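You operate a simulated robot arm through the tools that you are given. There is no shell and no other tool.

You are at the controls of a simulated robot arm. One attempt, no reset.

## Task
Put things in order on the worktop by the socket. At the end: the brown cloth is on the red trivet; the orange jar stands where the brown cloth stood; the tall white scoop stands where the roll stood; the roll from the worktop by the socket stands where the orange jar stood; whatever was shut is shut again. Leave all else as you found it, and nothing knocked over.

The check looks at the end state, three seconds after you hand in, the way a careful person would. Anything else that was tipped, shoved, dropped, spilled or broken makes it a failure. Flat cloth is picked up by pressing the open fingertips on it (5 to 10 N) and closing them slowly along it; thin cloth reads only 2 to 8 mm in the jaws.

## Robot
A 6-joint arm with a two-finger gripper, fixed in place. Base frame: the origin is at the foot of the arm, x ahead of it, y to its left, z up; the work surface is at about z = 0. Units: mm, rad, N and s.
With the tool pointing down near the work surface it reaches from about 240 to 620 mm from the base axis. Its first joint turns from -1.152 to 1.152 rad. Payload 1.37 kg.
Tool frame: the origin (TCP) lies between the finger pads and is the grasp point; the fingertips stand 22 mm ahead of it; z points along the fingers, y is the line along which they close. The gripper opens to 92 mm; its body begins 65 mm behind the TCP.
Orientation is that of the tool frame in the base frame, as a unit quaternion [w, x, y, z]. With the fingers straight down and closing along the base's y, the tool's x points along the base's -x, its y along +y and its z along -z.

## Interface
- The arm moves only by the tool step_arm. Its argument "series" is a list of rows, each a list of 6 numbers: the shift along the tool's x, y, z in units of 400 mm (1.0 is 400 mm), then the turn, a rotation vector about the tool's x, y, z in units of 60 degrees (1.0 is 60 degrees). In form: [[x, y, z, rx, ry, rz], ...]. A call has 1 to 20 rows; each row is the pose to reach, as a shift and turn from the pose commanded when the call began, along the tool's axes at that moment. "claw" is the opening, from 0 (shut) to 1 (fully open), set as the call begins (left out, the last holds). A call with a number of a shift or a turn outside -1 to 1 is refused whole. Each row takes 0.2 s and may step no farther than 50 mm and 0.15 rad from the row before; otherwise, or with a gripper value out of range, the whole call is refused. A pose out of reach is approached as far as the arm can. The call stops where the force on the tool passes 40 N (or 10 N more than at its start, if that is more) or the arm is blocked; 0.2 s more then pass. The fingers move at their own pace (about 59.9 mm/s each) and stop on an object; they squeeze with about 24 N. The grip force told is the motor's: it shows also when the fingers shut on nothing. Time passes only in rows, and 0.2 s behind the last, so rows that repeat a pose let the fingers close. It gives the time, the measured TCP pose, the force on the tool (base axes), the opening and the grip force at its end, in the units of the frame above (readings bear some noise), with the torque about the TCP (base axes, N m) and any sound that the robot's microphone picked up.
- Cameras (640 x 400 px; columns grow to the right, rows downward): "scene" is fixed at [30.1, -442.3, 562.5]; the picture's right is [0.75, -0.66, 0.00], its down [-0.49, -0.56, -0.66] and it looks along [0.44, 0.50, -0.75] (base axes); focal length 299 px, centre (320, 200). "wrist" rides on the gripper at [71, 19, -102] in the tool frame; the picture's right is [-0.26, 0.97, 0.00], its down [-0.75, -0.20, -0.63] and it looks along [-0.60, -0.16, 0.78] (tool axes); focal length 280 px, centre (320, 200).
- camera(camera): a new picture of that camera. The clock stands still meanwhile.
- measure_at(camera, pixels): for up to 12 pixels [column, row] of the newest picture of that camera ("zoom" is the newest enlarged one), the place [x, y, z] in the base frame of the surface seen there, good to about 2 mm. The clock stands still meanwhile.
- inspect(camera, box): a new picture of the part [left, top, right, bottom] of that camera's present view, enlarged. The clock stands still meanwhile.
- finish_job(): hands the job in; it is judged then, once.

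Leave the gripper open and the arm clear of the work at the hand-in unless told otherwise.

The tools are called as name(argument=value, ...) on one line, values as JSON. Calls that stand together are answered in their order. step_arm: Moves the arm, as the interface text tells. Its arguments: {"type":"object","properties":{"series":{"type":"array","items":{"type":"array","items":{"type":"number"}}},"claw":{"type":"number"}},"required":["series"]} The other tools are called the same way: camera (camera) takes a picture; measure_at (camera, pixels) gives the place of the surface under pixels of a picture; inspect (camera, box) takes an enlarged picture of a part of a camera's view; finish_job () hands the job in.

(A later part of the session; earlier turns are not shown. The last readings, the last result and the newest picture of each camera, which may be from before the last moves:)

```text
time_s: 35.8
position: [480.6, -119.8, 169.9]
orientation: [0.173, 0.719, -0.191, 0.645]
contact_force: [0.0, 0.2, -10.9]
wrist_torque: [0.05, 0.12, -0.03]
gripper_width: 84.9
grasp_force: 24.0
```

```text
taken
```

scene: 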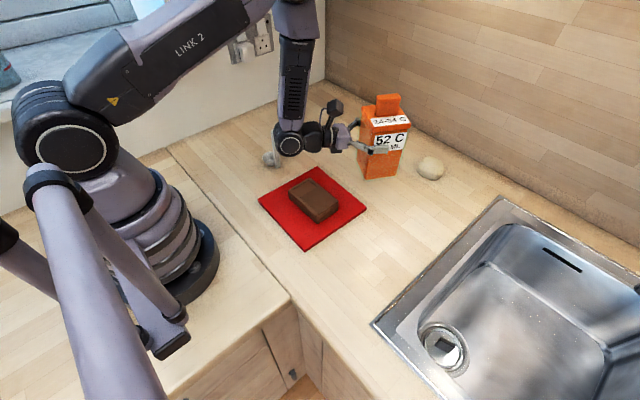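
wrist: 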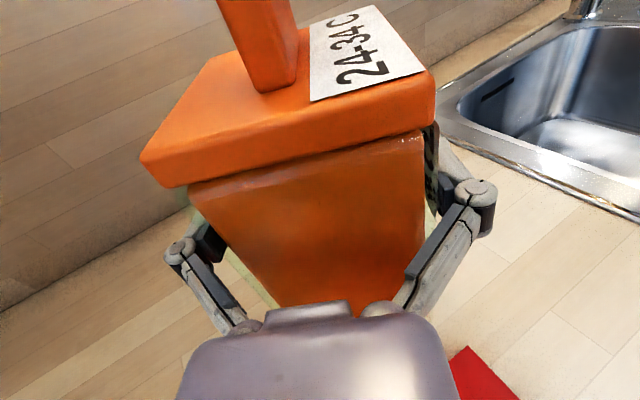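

All steady. I'll swing another +60° to a heading of +30° and bring the TCP to (557.7,62.5), which puts the jar's centre over (569,69).

step_arm(series=[[-0.0005, -0.0378, -0.0047, 0.0765, 0, -0.0082], [-0.001, -0.0755, -0.0093, 0.153, 0, -0.0165], [-0.0015, -0.1133, -0.014, 0.2295, 0, -0.0247], [-0.002, -0.1511, -0.0186, 0.3059, 0, -0.0329], [-0.0025, -0.1888, -0.0233, 0.3824, 0, -0.0412], [-0.003, -0.2266, -0.0279, 0.4589, 0, -0.0494], [-0.0035, -0.2644, -0.0326, 0.5354, 0, -0.0576], [-0.004, -0.3022, -0.0372, 0.6119, 0, -0.0658], [-0.0045, -0.3399, -0.0419, 0.6884, 0, -0.0741], [-0.005, -0.3777, -0.0465, 0.7648, 0, -0.0823], [-0.0055, -0.4155, -0.0512, 0.8413, 0, -0.0905], [-0.006, -0.4532, -0.0558, 0.9178, 0, -0.0988], [-0.0065, -0.491, -0.0605, 0.9943, 0, -0.107], [-0.0065, -0.491, -0.0605, 0.9943, 0, -0.107]])

camera(camera="scene")

camera(camera="wrist")

```text
time_s: 38.8
position: [490.1, 153.1, 165.9]
orientation: [-0.039, 0.742, 0.051, 0.667]
contact_force: [-0.2, 0.4, -11.6]
wrist_torque: [-0.06, 0.15, 0.02]
gripper_width: 84.9
grasp_force: 24.3
out of reach, approached as far as the arm can: row 3, 4, 5, 6, 7, 8, 9, 10, 11, 12, 13, 14
```

```text
taken
```

scene: 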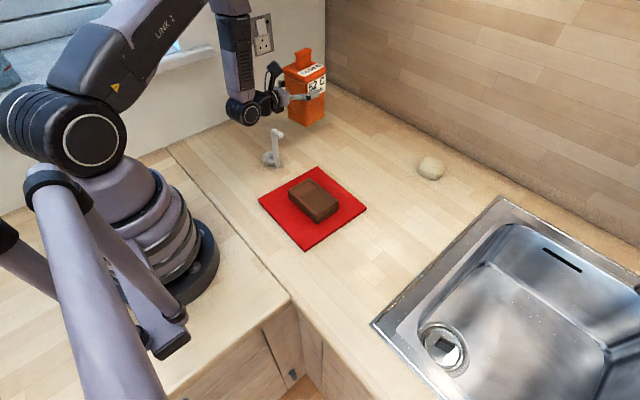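

```text
taken
```

wrist: 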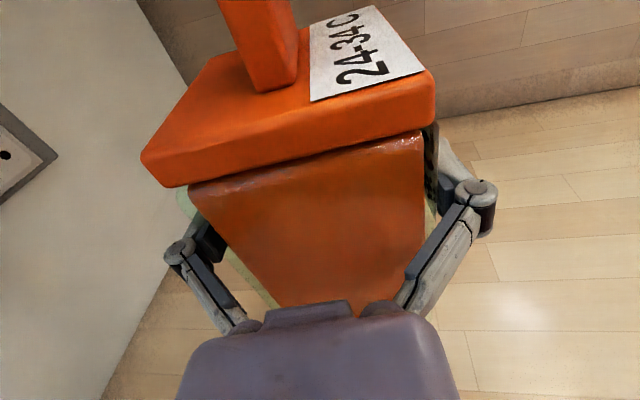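

The wrist hit a joint limit, so the swing ended short: TCP is at (490,153), heading about +7°. The jar is still held at 11.6 N. I'll check that the scoop was not touched before planning a different heading.

inspect(camera="scene", box=[200, 60, 360, 200])

measure_at(camera="scene", pixels=[[277, 132], [275, 150], [277, 165], [268, 158], [240, 115], [300, 120], [250, 122]])

```text
2.86 times, centred on (280, 130) of scene
```

zoom: 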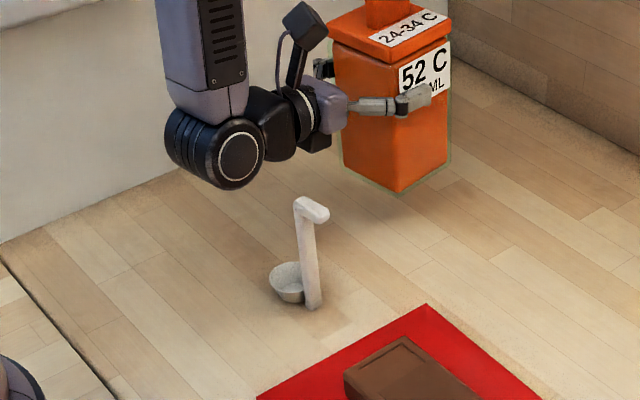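

```text
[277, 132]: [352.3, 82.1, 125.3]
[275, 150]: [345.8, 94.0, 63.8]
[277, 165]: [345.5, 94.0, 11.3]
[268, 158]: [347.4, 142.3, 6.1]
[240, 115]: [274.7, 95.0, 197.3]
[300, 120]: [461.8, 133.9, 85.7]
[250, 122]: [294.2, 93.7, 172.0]
```

The scoop is untouched (handle still at (346,94)). The wrist can't turn further CCW relative to the arm, so I'll place the jar with heading −45° instead, putting the wrist at about (416,222), well away from the scoop. I'll raise 40 mm first, then swing −52° while moving the TCP to (560,78).

step_arm(series=[[0.0331, 0.0003, -0.0035, 0, 0, 0], [0.0663, 0.0007, -0.0071, 0, 0, 0], [0.0994, 0.001, -0.0106, 0, 0, 0], [0.1007, 0.0199, 0.0029, -0.0788, -0.0008, 0.0084], [0.1019, 0.0388, 0.0163, -0.1576, -0.0016, 0.0168], [0.1032, 0.0577, 0.0298, -0.2364, -0.0024, 0.0252], [0.1045, 0.0766, 0.0433, -0.3152, -0.0032, 0.0336], [0.1057, 0.0955, 0.0568, -0.394, -0.004, 0.042], [0.107, 0.1143, 0.0702, -0.4727, -0.0049, 0.0504], [0.1082, 0.1332, 0.0837, -0.5515, -0.0057, 0.0588], [0.1095, 0.1521, 0.0972, -0.6303, -0.0065, 0.0672], [0.1108, 0.171, 0.1107, -0.7091, -0.0073, 0.0756], [0.112, 0.1899, 0.1241, -0.7879, -0.0081, 0.084], [0.1133, 0.2088, 0.1376, -0.8667, -0.0089, 0.0924], [0.1133, 0.2088, 0.1376, -0.8667, -0.0089, 0.0924]])

camera(camera="scene")

camera(camera="wrist")

```text
time_s: 42.0
position: [563.5, 73.9, 206.7]
orientation: [0.26, 0.688, -0.283, 0.616]
contact_force: [-0.1, -0.3, -10.4]
wrist_torque: [0.1, 0.09, 0.0]
gripper_width: 85.0
grasp_force: 23.7
```

```text
taken
```

scene: 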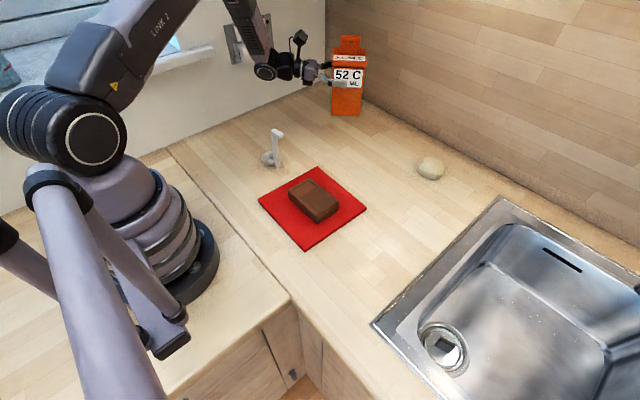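

```text
taken
```

wrist: 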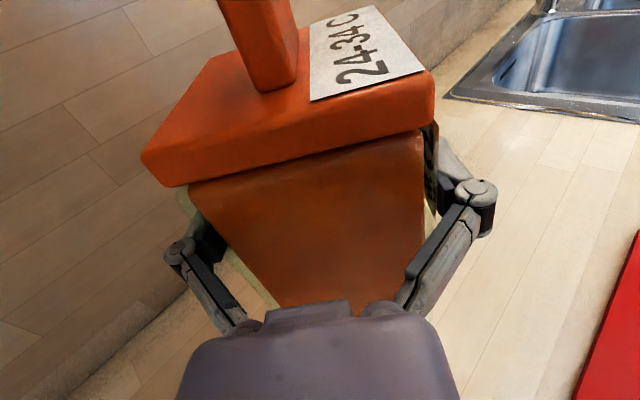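

The jar is still seated exactly the same in the jaws. I'll take out the 0.5° roll, shift 5.7 mm back along the heading so the jar's centre is over (569,69), and lower 95 mm.

step_arm(series=[[-0.0008, 0, -0.007, 0, 0, 0.0044], [-0.0015, 0, -0.0141, 0, 0, 0.0088], [-0.0351, -0.0003, -0.0105, 0, 0, 0.0088], [-0.0687, -0.0006, -0.0069, 0, 0, 0.0088], [-0.1023, -0.0009, -0.0033, 0, 0, 0.0088], [-0.1359, -0.0012, 0.0003, 0, 0, 0.0088], [-0.1695, -0.0016, 0.0039, 0, 0, 0.0088], [-0.2031, -0.0019, 0.0075, 0, 0, 0.0088], [-0.2241, -0.0021, 0.0098, 0, 0, 0.0088], [-0.2378, -0.0022, 0.0113, 0, 0, 0.0088], [-0.2378, -0.0022, 0.0113, 0, 0, 0.0088]])

camera(camera="scene")

camera(camera="wrist")

```text
time_s: 44.4
position: [560.2, 77.2, 112.3]
orientation: [0.257, 0.686, -0.285, 0.618]
contact_force: [-0.9, -0.1, -10.8]
wrist_torque: [0.08, 0.05, 0.02]
gripper_width: 85.1
grasp_force: 24.2
```

```text
taken
```

scene: 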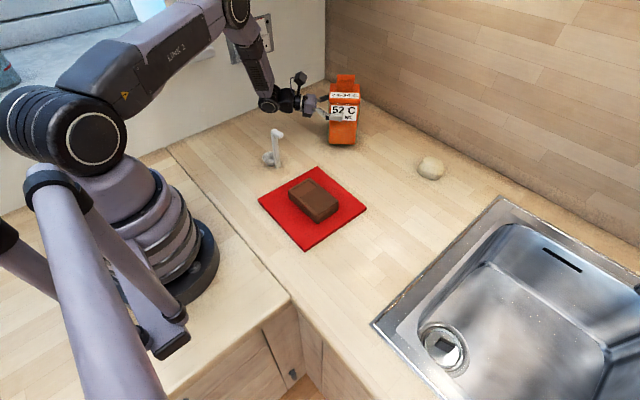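

```text
taken
```

wrist: 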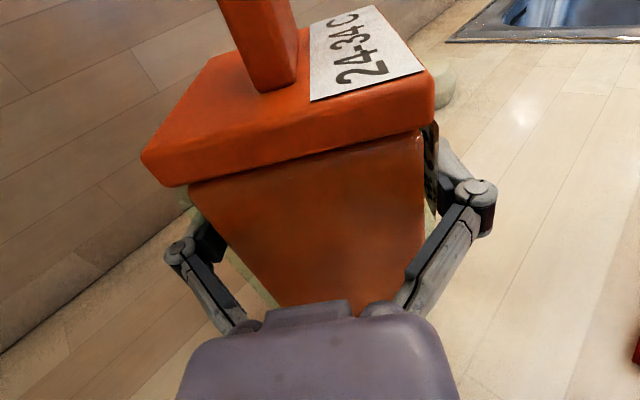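

Jar bottom is about 10 mm up. I'll lower 8 mm, then creep down while reading the force.

step_arm(series=[[-0.0075, 0, 0.0008, 0, 0, 0], [-0.0149, 0, 0.0016, 0, 0, 0], [-0.0199, 0, 0.0021, 0, 0, 0], [-0.0199, 0, 0.0021, 0, 0, 0]])

step_arm(series=[[-0.0025, 0, 0.0003, 0, 0, 0], [-0.005, 0, 0.0005, 0, 0, 0]])

```text
time_s: 45.4
position: [558.8, 78.9, 105.8]
orientation: [0.257, 0.686, -0.285, 0.618]
contact_force: [-0.3, -0.2, -11.6]
wrist_torque: [0.09, 0.07, 0.01]
gripper_width: 84.9
grasp_force: 24.1
```

```text
time_s: 46.0
position: [560.7, 78.0, 103.0]
orientation: [0.258, 0.686, -0.285, 0.618]
contact_force: [-0.3, -0.1, -11.0]
wrist_torque: [0.13, 0.07, 0.01]
gripper_width: 84.8
grasp_force: 24.2
```

Still hanging freely (−11 N). I'll lower another 2 mm in small steps.

step_arm(series=[[-0.0015, 0, 0.0002, 0, 0, 0], [-0.003, 0, 0.0003, 0, 0, 0], [-0.003, 0, 0.0003, 0, 0, 0]])

step_arm(series=[[-0.0012, 0, 0.0001, 0, 0, 0], [-0.0025, 0, 0.0003, 0, 0, 0], [-0.0025, 0, 0.0003, 0, 0, 0]])

```text
time_s: 46.8
position: [560.4, 78.9, 102.5]
orientation: [0.257, 0.687, -0.286, 0.617]
contact_force: [-1.3, 0.9, -5.6]
wrist_torque: [0.43, 0.23, 0.1]
gripper_width: 84.8
grasp_force: 24.0
```

```text
time_s: 47.6
position: [560.8, 78.4, 102.0]
orientation: [0.257, 0.685, -0.286, 0.619]
contact_force: [0.4, -2.7, 8.5]
wrist_torque: [0.23, 0.59, 0.05]
gripper_width: 84.7
grasp_force: 24.9
```

The force went from −11 N to +8 N, so the jar stands on the worktop. I'll open the gripper and check.

step_arm(series=[[0, 0, 0, 0, 0, 0], [0, 0, 0, 0, 0, 0], [0, 0, 0, 0, 0, 0]], claw=1)

camera(camera="wrist")

inspect(camera="scene", box=[240, 60, 400, 170])

```text
time_s: 48.4
position: [559.7, 78.8, 101.2]
orientation: [0.257, 0.686, -0.285, 0.618]
contact_force: [-0.5, 0.2, -0.1]
wrist_torque: [-0.02, 0.0, 0.02]
gripper_width: 91.9
grasp_force: 0.1
```

```text
taken
```

wrist: 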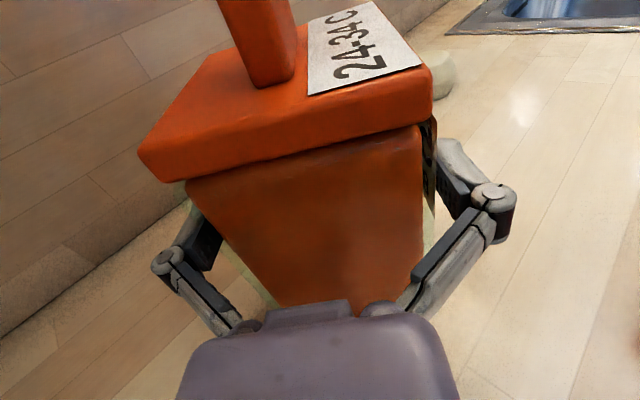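

```text
3.64 times, centred on (320, 115) of scene
```

zoom: 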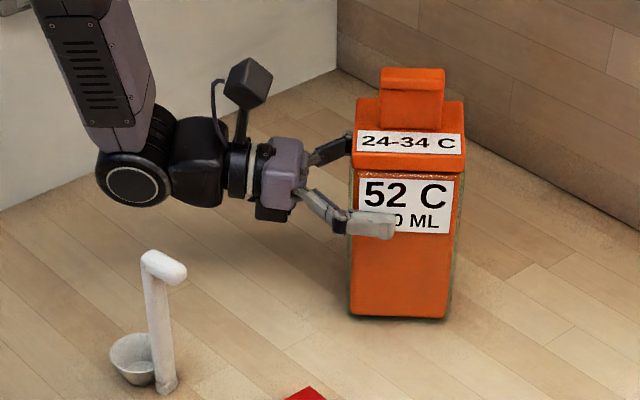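

The jar stands upright and closed. I'll back straight out along the tool axis by 80 mm.

step_arm(series=[[0, 0, -0.02, 0, 0, 0], [0, 0, -0.05, 0, 0, 0], [0, 0, -0.08, 0, 0, 0], [0, 0, -0.12, 0, 0, 0], [0, 0, -0.16, 0, 0, 0], [0, 0, -0.2, 0, 0, 0]])

camera(camera="wrist")

camera(camera="scene")

```text
time_s: 49.8
position: [503.7, 135.8, 112.0]
orientation: [0.257, 0.686, -0.285, 0.618]
contact_force: [-0.3, 0.4, -1.2]
wrist_torque: [0.0, -0.01, -0.04]
gripper_width: 92.0
grasp_force: 0.1
```

```text
taken
```

wrist: 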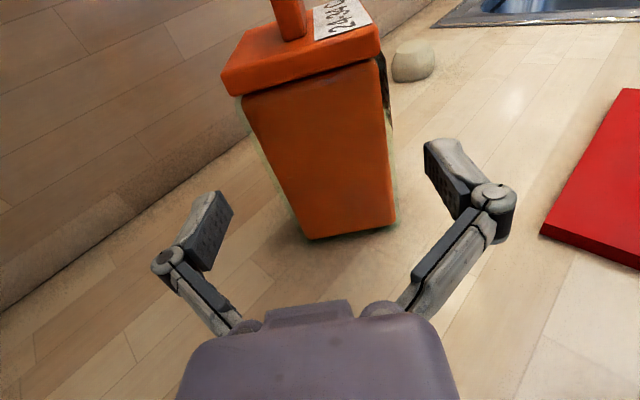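

```text
taken
```

scene: 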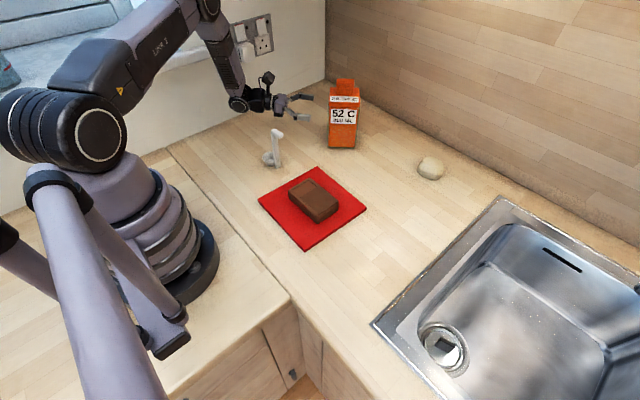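

The jar stands in the cloth's old spot. I'll verify its position and measure the roll precisely (wrist view near (413,62), scene view near (430,168)).

inspect(camera="wrist", box=[370, 20, 470, 100])

inspect(camera="scene", box=[390, 140, 470, 200])

measure_at(camera="zoom", pixels=[[225, 210], [255, 285], [330, 325], [400, 290], [420, 230], [370, 150], [310, 130], [250, 160], [320, 200], [300, 300], [360, 310], [330, 270]])

measure_at(camera="scene", pixels=[[331, 144], [354, 146], [331, 100], [357, 105], [345, 90], [332, 120], [355, 125], [310, 190], [317, 210], [337, 200]])

measure_at(camera="wrist", pixels=[[413, 50], [395, 65], [413, 75], [432, 65], [413, 62], [308, 235], [395, 222], [345, 228]])

```text
5.00 times, centred on (420, 60) of wrist
```

zoom: 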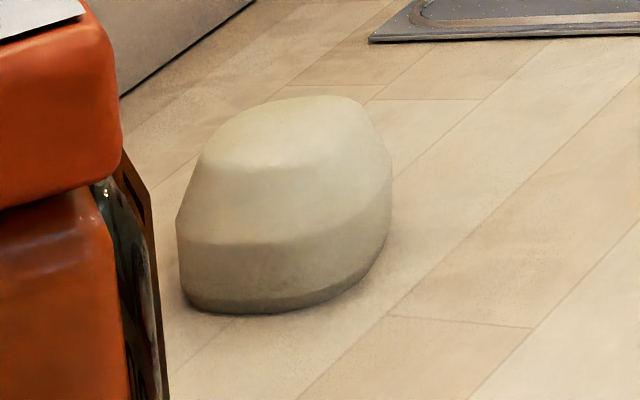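

```text
6.67 times, centred on (430, 170) of scene
```

zoom: 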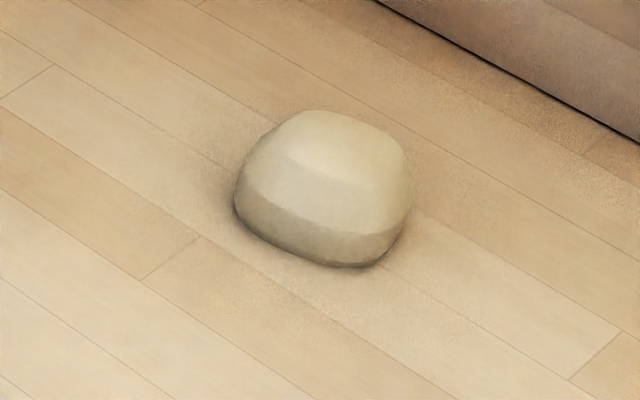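

```text
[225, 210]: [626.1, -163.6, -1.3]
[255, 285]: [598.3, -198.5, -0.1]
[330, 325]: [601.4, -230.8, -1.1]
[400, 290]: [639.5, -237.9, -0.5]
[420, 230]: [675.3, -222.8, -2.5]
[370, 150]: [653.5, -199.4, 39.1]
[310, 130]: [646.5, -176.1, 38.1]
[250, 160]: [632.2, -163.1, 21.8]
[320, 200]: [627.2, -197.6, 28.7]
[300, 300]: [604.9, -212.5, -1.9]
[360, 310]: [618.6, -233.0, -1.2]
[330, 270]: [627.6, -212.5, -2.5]
```

```text
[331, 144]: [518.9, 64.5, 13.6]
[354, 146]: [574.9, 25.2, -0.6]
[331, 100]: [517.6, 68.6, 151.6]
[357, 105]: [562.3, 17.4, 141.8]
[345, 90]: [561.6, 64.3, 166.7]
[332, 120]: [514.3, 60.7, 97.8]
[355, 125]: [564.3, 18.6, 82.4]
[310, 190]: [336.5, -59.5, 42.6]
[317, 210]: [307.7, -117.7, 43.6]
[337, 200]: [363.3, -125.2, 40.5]
```

```text
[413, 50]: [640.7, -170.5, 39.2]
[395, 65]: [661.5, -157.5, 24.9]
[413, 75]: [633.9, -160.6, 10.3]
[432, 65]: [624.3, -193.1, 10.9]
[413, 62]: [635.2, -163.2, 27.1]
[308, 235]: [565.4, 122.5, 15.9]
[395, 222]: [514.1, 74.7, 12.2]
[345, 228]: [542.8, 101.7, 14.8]
```

The jar's centre measures about (570,69), right on the cloth's old spot. The roll spans roughly x 621–678 and y −222 to −156, is 39 mm tall, and centres near (649,−188). I'll raise the arm, then untilt while moving to an open spot near (430,−20,270).

step_arm(series=[[0.0746, 0, -0.008, 0, 0, 0], [0.1491, 0, -0.016, 0, 0, 0], [0.2237, 0, -0.024, 0, 0, 0], [0.2983, 0, -0.032, 0, 0, 0], [0.3729, 0, -0.04, 0, 0, 0]])

step_arm(series=[[0.0044, 0.0507, 0.0178, 0, -0.1125, 0], [0.0089, 0.1014, 0.0355, 0, -0.225, 0], [0.0133, 0.1521, 0.0533, 0, -0.3375, 0], [0.0177, 0.2029, 0.071, 0, -0.45, 0], [0.0221, 0.2536, 0.0888, 0, -0.5625, 0], [0.0266, 0.3043, 0.1065, 0, -0.675, 0], [0.031, 0.355, 0.1243, 0, -0.7875, 0], [0.0354, 0.4057, 0.142, 0, -0.9, 0]])

camera(camera="scene")

```text
time_s: 51.0
position: [501.2, 134.5, 260.4]
orientation: [0.257, 0.687, -0.285, 0.618]
contact_force: [0.1, -0.7, 0.3]
wrist_torque: [-0.01, 0.0, 0.0]
gripper_width: 92.0
grasp_force: 0.1
```

```text
time_s: 52.8
position: [428.2, -20.0, 267.5]
orientation: [0.099, 0.892, -0.372, 0.238]
contact_force: [-0.6, 0.1, -0.9]
wrist_torque: [-0.02, 0.03, 0.0]
gripper_width: 92.1
grasp_force: 0.1
```

```text
taken
```

scene: 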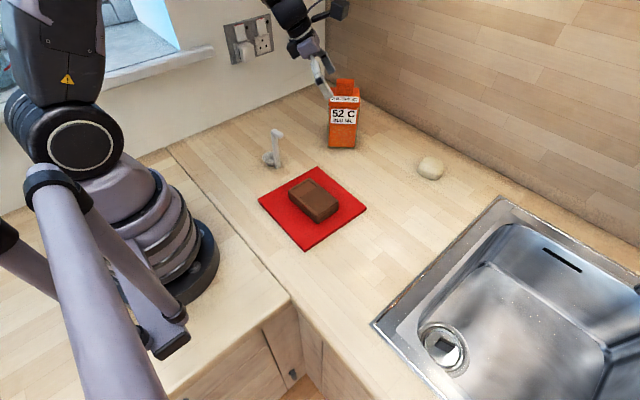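

The tool is tilted 30° with heading −45° and the camera facing outward, which suits reaching the roll. I'll move above the roll to about (641,−180,160) and increase tilt to 40°.

step_arm(series=[[0.0364, -0.008, 0.0468, 0, 0.0139, 0], [0.0729, -0.0161, 0.0936, 0, 0.0278, 0], [0.1093, -0.0241, 0.1404, 0, 0.0418, 0], [0.1457, -0.0322, 0.1872, 0, 0.0557, 0], [0.1822, -0.0402, 0.234, 0, 0.0696, 0], [0.2186, -0.0483, 0.2808, 0, 0.0835, 0], [0.255, -0.0563, 0.3275, 0, 0.0974, 0], [0.2915, -0.0643, 0.3743, 0, 0.1113, 0], [0.3279, -0.0724, 0.4211, 0, 0.1253, 0], [0.3643, -0.0804, 0.4679, 0, 0.1392, 0], [0.4008, -0.0885, 0.5147, 0, 0.1531, 0], [0.4372, -0.0965, 0.5615, 0, 0.167, 0]])

camera(camera="wrist")

camera(camera="scene")

```text
time_s: 55.4
position: [643.4, -179.2, 160.3]
orientation: [0.13, 0.868, -0.36, 0.316]
contact_force: [-0.9, 0.6, 0.4]
wrist_torque: [-0.01, 0.0, 0.03]
gripper_width: 91.8
grasp_force: 0.2
```

```text
taken
```

wrist: 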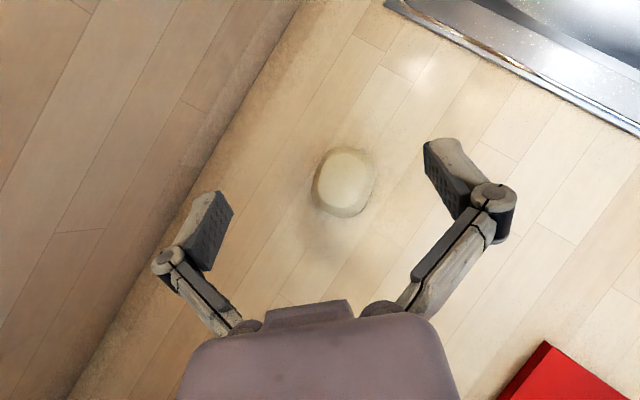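

```text
taken
```

scene: 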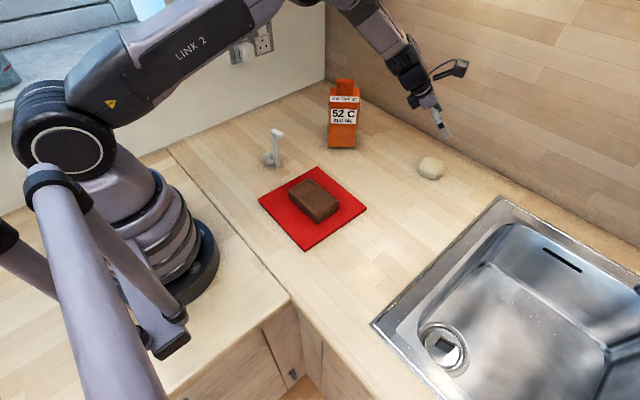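

The roll is visible below, near (343,182) in the wrist view. I'll zoom in and measure its outline.

inspect(camera="wrist", box=[290, 130, 400, 240])

measure_at(camera="wrist", pixels=[[316, 185], [322, 205], [345, 212], [364, 203], [372, 180], [368, 155], [345, 151], [325, 158], [343, 180], [330, 180], [357, 180], [343, 165]])

```text
3.64 times, centred on (345, 185) of wrist
```

zoom: 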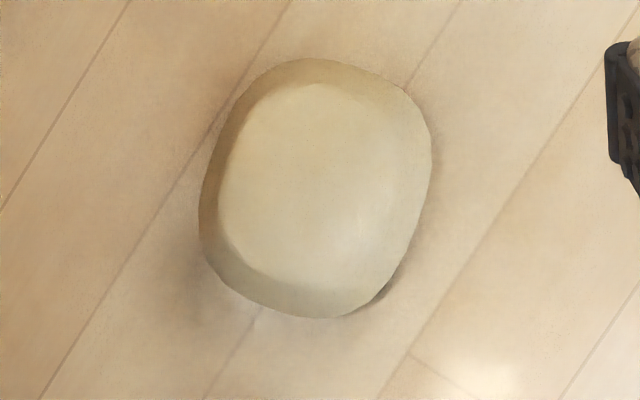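

```text
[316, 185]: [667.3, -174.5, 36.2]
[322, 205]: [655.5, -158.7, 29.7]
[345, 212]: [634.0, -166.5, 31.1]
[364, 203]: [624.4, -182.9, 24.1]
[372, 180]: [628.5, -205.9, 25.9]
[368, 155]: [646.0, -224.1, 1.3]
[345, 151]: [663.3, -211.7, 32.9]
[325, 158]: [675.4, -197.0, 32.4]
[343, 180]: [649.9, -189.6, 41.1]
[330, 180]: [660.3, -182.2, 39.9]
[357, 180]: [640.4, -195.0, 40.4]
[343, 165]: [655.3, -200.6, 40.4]
```

The roll's centre is (649.5,−189.5), about 55 mm wide along the closing direction. I'll lower to z≈70 with a 3 mm sideways correction, then check.

step_arm(series=[[-0.0286, 0.0016, 0.0347, 0, 0, 0], [-0.0572, 0.0031, 0.0694, 0, 0, 0], [-0.0858, 0.0047, 0.1041, 0, 0, 0], [-0.1144, 0.0062, 0.1388, 0, 0, 0], [-0.143, 0.0078, 0.1735, 0, 0, 0]])

camera(camera="wrist")

camera(camera="scene")

```text
time_s: 56.6
position: [639.7, -183.1, 72.6]
orientation: [0.131, 0.868, -0.361, 0.315]
contact_force: [-0.5, -0.3, 0.4]
wrist_torque: [0.03, -0.03, 0.05]
gripper_width: 91.8
grasp_force: 0.0
```

```text
taken
```

wrist: 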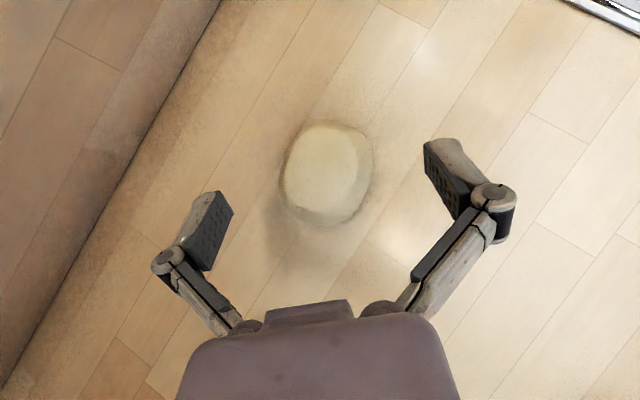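

```text
taken
```

scene: 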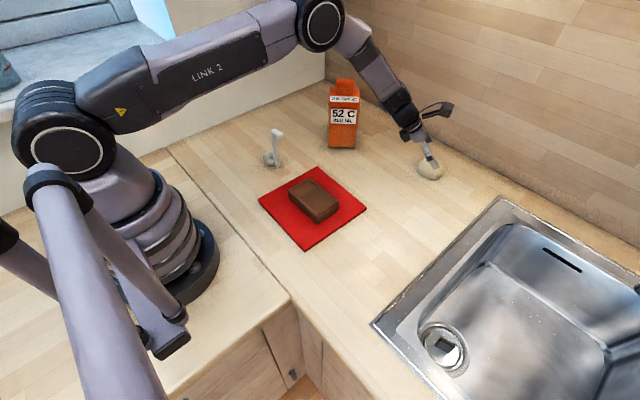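

The roll sits between the fingers. I'll lower to z≈28 with a −2 mm sideways fix, slowly.

step_arm(series=[[-0.0176, -0.0058, 0.0216, 0, 0, 0], [-0.0353, -0.0058, 0.0432, 0, 0, 0], [-0.0529, -0.0058, 0.0647, 0, 0, 0], [-0.0625, -0.0058, 0.0765, 0, 0, 0], [-0.0705, -0.0058, 0.0863, 0, 0, 0]])

camera(camera="wrist")

inspect(camera="scene", box=[380, 80, 480, 200])

```text
time_s: 57.8
position: [642.1, -180.2, 26.5]
orientation: [0.131, 0.868, -0.361, 0.316]
contact_force: [-0.1, 0.3, 0.9]
wrist_torque: [0.02, -0.03, -0.04]
gripper_width: 92.0
grasp_force: 0.0
```

```text
taken
```

wrist: 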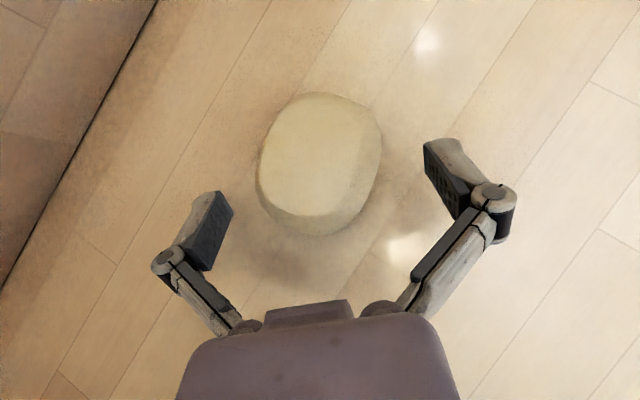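

```text
3.33 times, centred on (430, 140) of scene
```

zoom: 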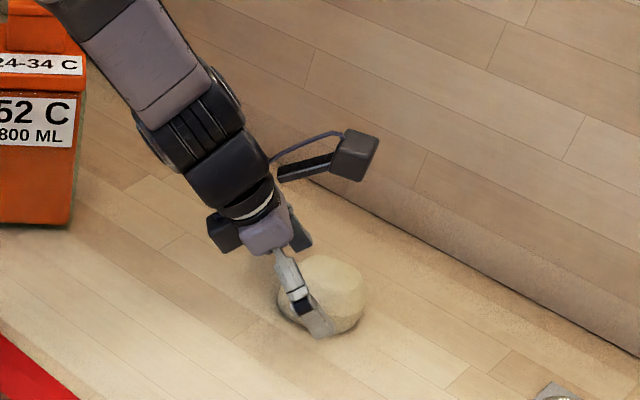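

The roll is centred between the fingers with tips near the worktop. I'll move 4 mm forward horizontally and close.

step_arm(series=[[0.0077, 0, 0.0064, 0, 0, 0], [0.0077, 0, 0.0064, 0, 0, 0]])

step_arm(series=[[0, 0, 0, 0, 0, 0], [0, 0, 0, 0, 0, 0], [0, 0, 0, 0, 0, 0], [0, 0, 0, 0, 0, 0], [0, 0, 0, 0, 0, 0]], claw=0)

camera(camera="wrist")

```text
time_s: 58.4
position: [646.2, -182.8, 26.3]
orientation: [0.131, 0.868, -0.36, 0.315]
contact_force: [0.2, 0.4, -1.0]
wrist_torque: [0.0, 0.01, -0.01]
gripper_width: 92.1
grasp_force: 0.0
```

```text
time_s: 59.6
position: [646.2, -183.0, 26.3]
orientation: [0.132, 0.867, -0.36, 0.317]
contact_force: [0.4, 0.5, 4.8]
wrist_torque: [0.11, -0.06, -0.07]
gripper_width: 65.6
grasp_force: 24.2
```

```text
taken
```

wrist: 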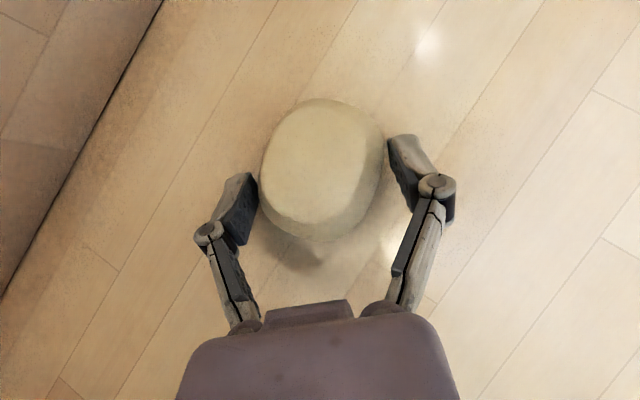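

It grips at 65.6 mm with 24 N. I'll lift slowly.

step_arm(series=[[0.0096, 0, -0.0115, 0, 0, 0], [0.0257, 0, -0.0306, 0, 0, 0], [0.0481, 0, -0.0574, 0, 0, 0], [0.0722, 0, -0.0862, 0, 0, 0], [0.0963, 0, -0.1149, 0, 0, 0], [0.1284, 0, -0.1532, 0, 0, 0]])

camera(camera="wrist")

camera(camera="scene")

```text
time_s: 61.0
position: [646.4, -184.5, 106.0]
orientation: [0.132, 0.867, -0.361, 0.316]
contact_force: [0.5, -0.3, -1.8]
wrist_torque: [0.01, 0.01, -0.01]
gripper_width: 65.5
grasp_force: 24.1
```

```text
taken
```

wrist: 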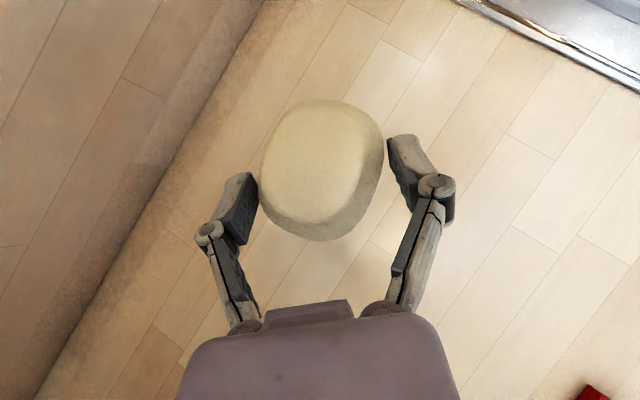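

```text
taken
```

scene: 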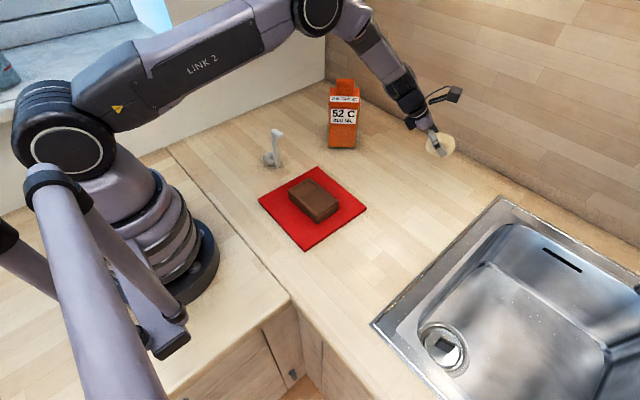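

The roll is held (about 1.8 N). I'll carry it level to above the jar's old spot near (249,−250), turning the heading by −45° about the vertical, at unchanged tilt and height.

step_arm(series=[[-0.0229, 0.0403, -0.0193, -0.0241, 0, 0.0287], [-0.0458, 0.0806, -0.0386, -0.0482, 0, 0.0575], [-0.0687, 0.1209, -0.0579, -0.0722, 0, 0.0862], [-0.0916, 0.1612, -0.0772, -0.0963, 0, 0.1149], [-0.1145, 0.2015, -0.0965, -0.1204, 0, 0.1436], [-0.1374, 0.2417, -0.1157, -0.1445, 0, 0.1724], [-0.1603, 0.282, -0.135, -0.1685, 0, 0.2011], [-0.1832, 0.3223, -0.1543, -0.1926, 0, 0.2298], [-0.2061, 0.3626, -0.1736, -0.2167, 0, 0.2585], [-0.229, 0.4029, -0.1929, -0.2408, 0, 0.2873], [-0.2519, 0.4432, -0.2122, -0.2648, 0, 0.316], [-0.2748, 0.4835, -0.2315, -0.2889, 0, 0.3447], [-0.2977, 0.5238, -0.2508, -0.313, 0, 0.3734], [-0.3206, 0.5641, -0.2701, -0.3371, 0, 0.4022], [-0.3435, 0.6044, -0.2894, -0.3611, 0, 0.4309], [-0.3664, 0.6446, -0.3086, -0.3852, 0, 0.4596], [-0.3893, 0.6849, -0.3279, -0.4093, 0, 0.4883], [-0.4122, 0.7252, -0.3472, -0.4334, 0, 0.5171], [-0.4351, 0.7655, -0.3665, -0.4574, 0, 0.5458], [-0.458, 0.8058, -0.3858, -0.4815, 0, 0.5745]])

camera(camera="wrist")

camera(camera="scene")

```text
time_s: 65.2
position: [247.7, -243.6, 107.1]
orientation: [-0.242, -0.663, 0.665, -0.242]
contact_force: [0.1, 0.6, 0.4]
wrist_torque: [0.02, 0.01, -0.02]
gripper_width: 65.1
grasp_force: 24.0
```

```text
taken
```

wrist: 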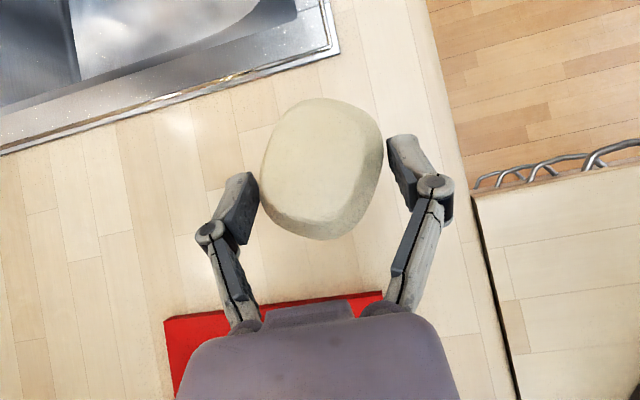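

```text
taken
```

scene: 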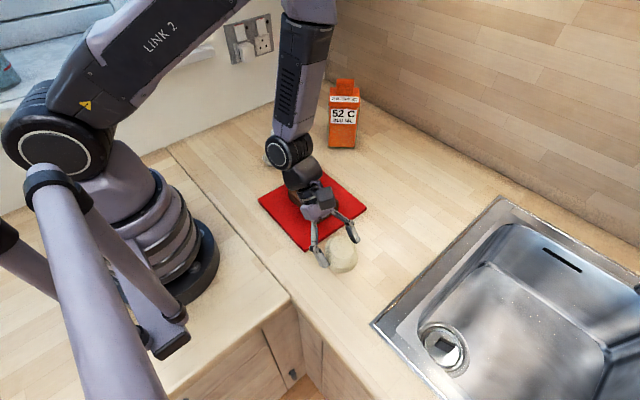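

The roll is above the jar's old place. I'll lower 72 mm and then creep to contact.

step_arm(series=[[-0.0241, 0, 0.0287, 0, 0, 0], [-0.0482, 0, 0.0574, 0, 0, 0], [-0.0722, 0, 0.0862, 0, 0, 0], [-0.0963, 0, 0.1149, 0, 0, 0], [-0.1092, 0, 0.1302, 0, 0, 0], [-0.1156, 0, 0.1379, 0, 0, 0]])

step_arm(series=[[-0.0032, 0, 0.0038, 0, 0, 0], [-0.0064, 0, 0.0077, 0, 0, 0], [-0.0096, 0, 0.0115, 0, 0, 0], [-0.0096, 0, 0.0115, 0, 0, 0]])

```text
time_s: 66.6
position: [249.9, -242.3, 34.6]
orientation: [-0.241, -0.664, 0.665, -0.242]
contact_force: [0.0, 0.4, -0.7]
wrist_torque: [0.03, 0.03, 0.0]
gripper_width: 64.9
grasp_force: 23.6
```

```text
time_s: 67.6
position: [247.9, -242.7, 29.7]
orientation: [-0.241, -0.663, 0.666, -0.242]
contact_force: [0.3, -0.7, -1.2]
wrist_torque: [-0.01, 0.01, -0.02]
gripper_width: 64.6
grasp_force: 24.1
```

step_arm(series=[[-0.0024, 0, 0.0029, 0, 0, 0], [-0.0048, 0, 0.0057, 0, 0, 0], [-0.0048, 0, 0.0057, 0, 0, 0]])

inspect(camera="scene", box=[290, 180, 390, 300])

```text
time_s: 68.4
position: [247.3, -241.5, 27.0]
orientation: [-0.242, -0.663, 0.665, -0.243]
contact_force: [-4.4, 4.8, 24.5]
wrist_torque: [-0.32, 0.25, -0.2]
gripper_width: 64.4
grasp_force: 24.3
```

```text
3.33 times, centred on (340, 240) of scene
```

zoom: 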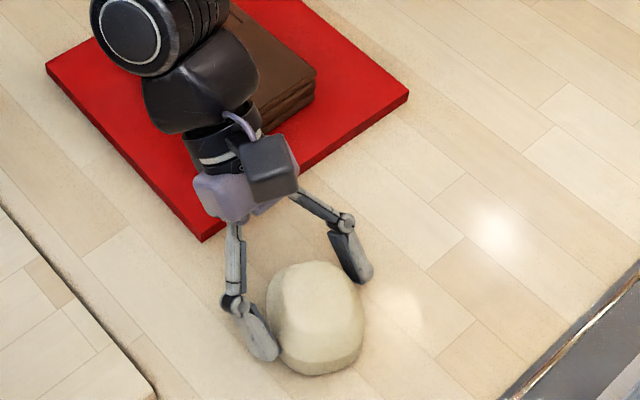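

It's on the worktop (24 N of press). I'll relax by about 1 mm, then open.

step_arm(series=[[0.0013, 0, -0.0015, 0, 0, 0], [0.0013, 0, -0.0015, 0, 0, 0]])

step_arm(series=[[0, 0, 0, 0, 0, 0], [0, 0, 0, 0, 0, 0], [0, 0, 0, 0, 0, 0], [0, 0, 0, 0, 0, 0]], claw=1)

camera(camera="wrist")

```text
time_s: 69.0
position: [248.7, -241.0, 26.4]
orientation: [-0.242, -0.664, 0.665, -0.242]
contact_force: [-3.3, -4.2, 9.7]
wrist_torque: [-0.43, 0.2, -0.07]
gripper_width: 64.6
grasp_force: 24.0
```

```text
time_s: 70.0
position: [248.3, -241.3, 27.3]
orientation: [-0.241, -0.664, 0.665, -0.242]
contact_force: [0.8, -0.3, -0.6]
wrist_torque: [0.01, -0.01, 0.0]
gripper_width: 92.1
grasp_force: 0.1
```

```text
taken
```

wrist: 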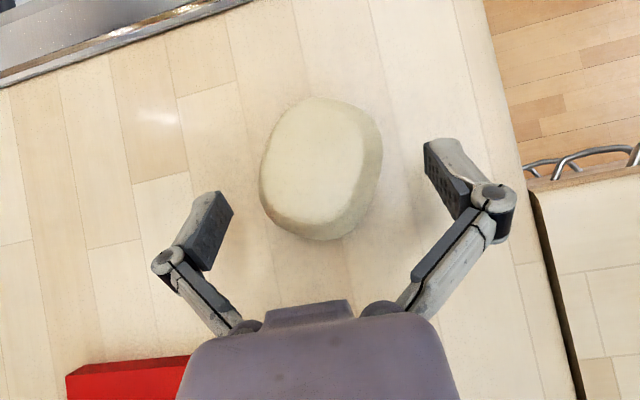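

The roll is released and stands flat. I'll back out along the tool axis 130 mm and view the result.

step_arm(series=[[0, 0, -0.04, 0, 0, 0], [0, 0, -0.1, 0, 0, 0], [0, 0, -0.17, 0, 0, 0], [0, 0, -0.25, 0, 0, 0], [0, 0, -0.33, 0, 0, 0]])

camera(camera="wrist")

camera(camera="scene")

```text
time_s: 71.2
position: [249.0, -155.7, 128.7]
orientation: [-0.242, -0.663, 0.666, -0.241]
contact_force: [0.2, -0.7, 0.5]
wrist_torque: [0.01, 0.0, -0.03]
gripper_width: 92.1
grasp_force: 0.1
```

```text
taken
```

wrist: 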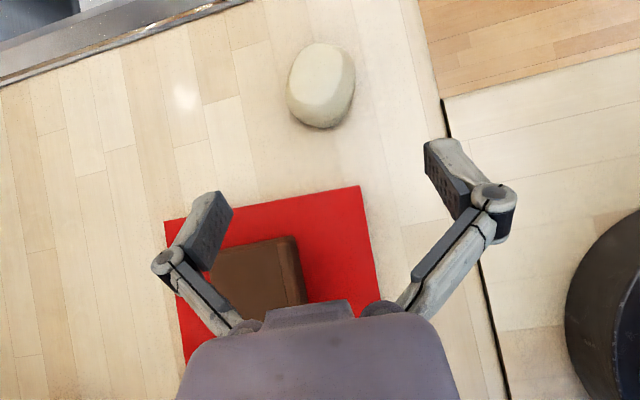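

```text
taken
```

scene: 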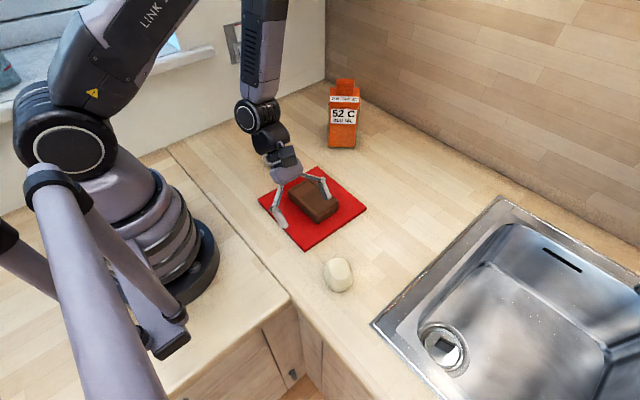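

measure_at(camera="wrist", pixels=[[320, 85], [290, 90], [350, 85], [325, 48], [315, 123], [250, 275]])

measure_at(camera="scene", pixels=[[338, 275], [326, 272], [352, 275], [340, 290], [338, 260]])

```text
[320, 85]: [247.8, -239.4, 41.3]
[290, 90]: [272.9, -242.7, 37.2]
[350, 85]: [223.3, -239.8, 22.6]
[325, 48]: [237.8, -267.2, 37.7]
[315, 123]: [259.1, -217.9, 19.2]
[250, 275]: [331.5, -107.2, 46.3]
```

```text
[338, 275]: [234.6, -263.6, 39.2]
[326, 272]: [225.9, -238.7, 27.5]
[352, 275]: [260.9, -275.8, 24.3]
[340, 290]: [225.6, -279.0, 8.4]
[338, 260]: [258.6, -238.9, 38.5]
```

The roll sits centred near (248,−248), matching the jar's old spot. Now the scoop: I'll zoom in on it from the scene camera and measure its handle.

inspect(camera="scene", box=[245, 115, 305, 175])

```text
6.67 times, centred on (275, 145) of scene
```

zoom: 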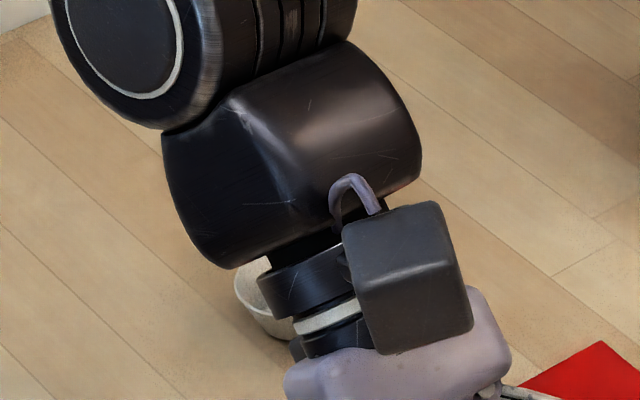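

The arm blocks the scene camera's view of the scoop. I'll raise the tool to z≈260 and move it to about (330,153), behind and above the scoop, with heading about −75°.

step_arm(series=[[0.0418, 0, -0.0498, 0, 0, 0], [0.0836, 0, -0.0996, 0, 0, 0], [0.1254, 0, -0.1494, 0, 0, 0], [0.1672, 0, -0.1992, 0, 0, 0], [0.209, 0, -0.249, 0, 0, 0], [0.1597, -0.0169, -0.2904, 0.0134, 0, -0.016], [0.1104, -0.0338, -0.3318, 0.0268, 0, -0.0319], [0.0611, -0.0506, -0.3732, 0.0402, 0, -0.0479], [0.0118, -0.0675, -0.4146, 0.0536, 0, -0.0638], [-0.0376, -0.0844, -0.456, 0.067, 0, -0.0798], [-0.0869, -0.1013, -0.4974, 0.0804, 0, -0.0958], [-0.1361, -0.1181, -0.5387, 0.0938, 0, -0.1117], [-0.1855, -0.135, -0.5801, 0.1072, 0, -0.1277], [-0.2348, -0.1519, -0.6215, 0.1206, 0, -0.1436], [-0.2841, -0.1687, -0.6629, 0.134, 0, -0.1596], [-0.3334, -0.1856, -0.7043, 0.1474, 0, -0.1755], [-0.3827, -0.2025, -0.7457, 0.1608, 0, -0.1915]])

camera(camera="wrist")

camera(camera="scene")

```text
time_s: 74.8
position: [329.0, 150.4, 259.3]
orientation: [0.208, 0.745, -0.573, 0.271]
contact_force: [0.3, 0.9, -0.4]
wrist_torque: [0.01, -0.02, 0.0]
gripper_width: 92.1
grasp_force: 0.0
```

```text
taken
```

wrist: 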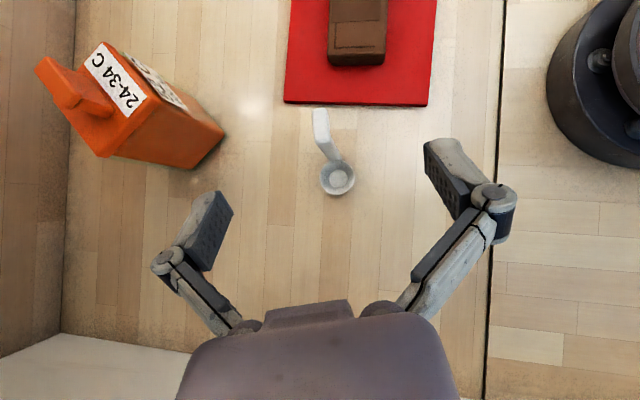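

```text
taken
```

scene: 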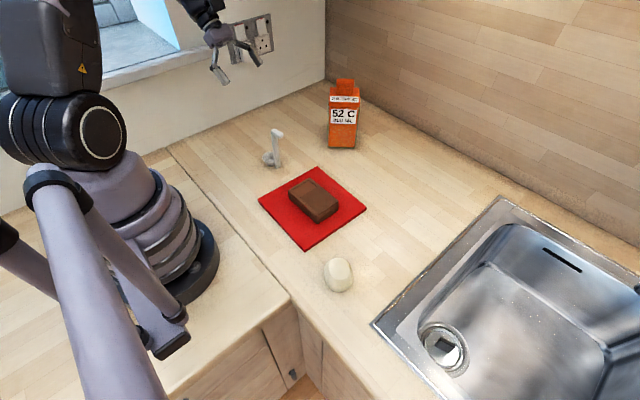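

The scoop is clear in both views. I'll zoom in on each and measure its handle, cup and top hook.

inspect(camera="scene", box=[250, 120, 300, 175])

measure_at(camera="zoom", pixels=[[320, 90], [345, 85], [325, 150], [330, 200], [335, 250], [340, 300], [345, 330], [250, 290], [270, 270], [300, 280]])

inspect(camera="wrist", box=[280, 90, 390, 210])

measure_at(camera="wrist", pixels=[[320, 112], [316, 130], [326, 130], [324, 140], [332, 150], [337, 158], [334, 155], [337, 180], [322, 180], [352, 180], [337, 193], [339, 164]])

```text
7.27 times, centred on (275, 148) of scene
```

zoom: 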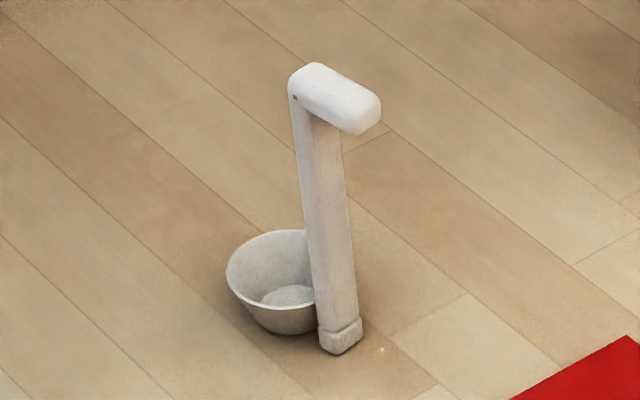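

```text
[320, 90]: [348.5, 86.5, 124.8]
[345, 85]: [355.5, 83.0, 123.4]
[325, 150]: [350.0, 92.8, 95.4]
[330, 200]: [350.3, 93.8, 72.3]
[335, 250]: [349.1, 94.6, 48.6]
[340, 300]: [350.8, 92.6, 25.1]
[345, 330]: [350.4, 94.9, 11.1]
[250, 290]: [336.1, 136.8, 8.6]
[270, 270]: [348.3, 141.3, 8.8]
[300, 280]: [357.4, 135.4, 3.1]
```

```text
3.33 times, centred on (335, 150) of wrist
```

zoom: 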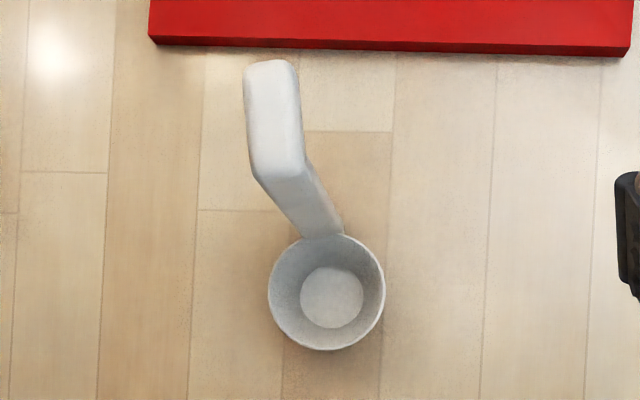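

```text
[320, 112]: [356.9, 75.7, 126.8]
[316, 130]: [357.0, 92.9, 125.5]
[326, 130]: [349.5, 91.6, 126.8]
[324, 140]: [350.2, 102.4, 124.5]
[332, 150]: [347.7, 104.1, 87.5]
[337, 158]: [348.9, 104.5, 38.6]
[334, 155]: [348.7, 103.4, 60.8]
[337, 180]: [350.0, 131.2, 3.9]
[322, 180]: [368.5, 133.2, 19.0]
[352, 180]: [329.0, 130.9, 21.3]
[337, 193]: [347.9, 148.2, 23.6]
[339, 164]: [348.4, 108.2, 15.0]
```

The handle is an upright post about 12×10 mm centred near (349.5,98.5). The cup (radius ≈21, height ≈22) is behind it at (349,131), and the hook at z≈112–127 points toward −y. I'll grip the post sideways at z≈75, below the hook. First I'll turn −7° and come down to z≈190 behind the scoop.

step_arm(series=[[-0.0304, -0.0087, 0.031, -0.0188, 0, 0.0224], [-0.0609, -0.0174, 0.062, -0.0375, 0, 0.0447], [-0.0913, -0.026, 0.093, -0.0563, 0, 0.0671], [-0.1217, -0.0347, 0.124, -0.075, 0, 0.0894]])

step_arm(series=[[0, 0, 0, 0, 0.0833, 0], [0, 0, 0, 0, 0.1667, 0]])

camera(camera="wrist")

camera(camera="scene")

```text
time_s: 75.8
position: [342.3, 158.8, 188.0]
orientation: [0.225, 0.708, -0.618, 0.258]
contact_force: [0.6, -1.0, 0.5]
wrist_torque: [-0.03, 0.02, -0.02]
gripper_width: 91.8
grasp_force: 0.1
```

```text
time_s: 76.4
position: [341.8, 160.2, 189.1]
orientation: [0.278, 0.683, -0.596, 0.319]
contact_force: [-0.6, 0.0, 0.3]
wrist_torque: [-0.02, 0.04, 0.02]
gripper_width: 92.0
grasp_force: 0.2
```

```text
taken
```

wrist: 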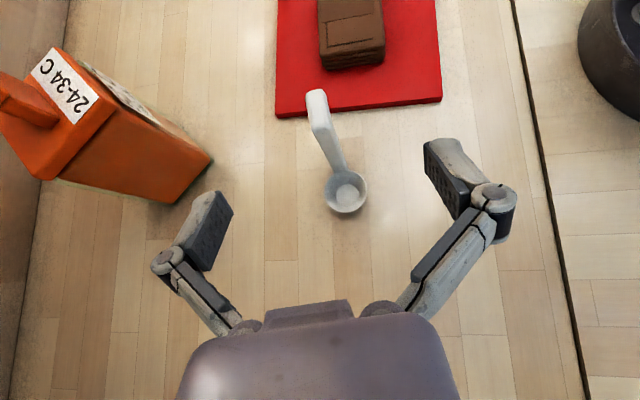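

```text
taken
```

scene: 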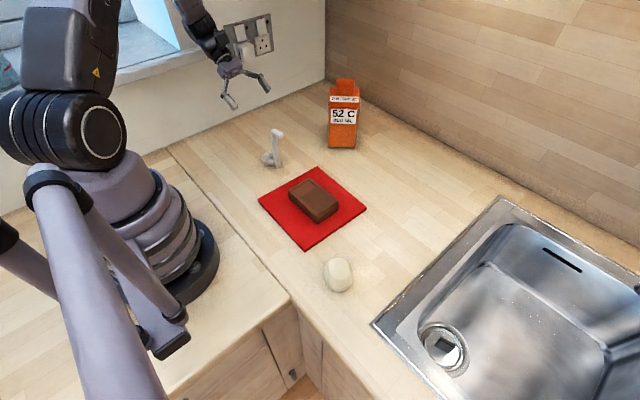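

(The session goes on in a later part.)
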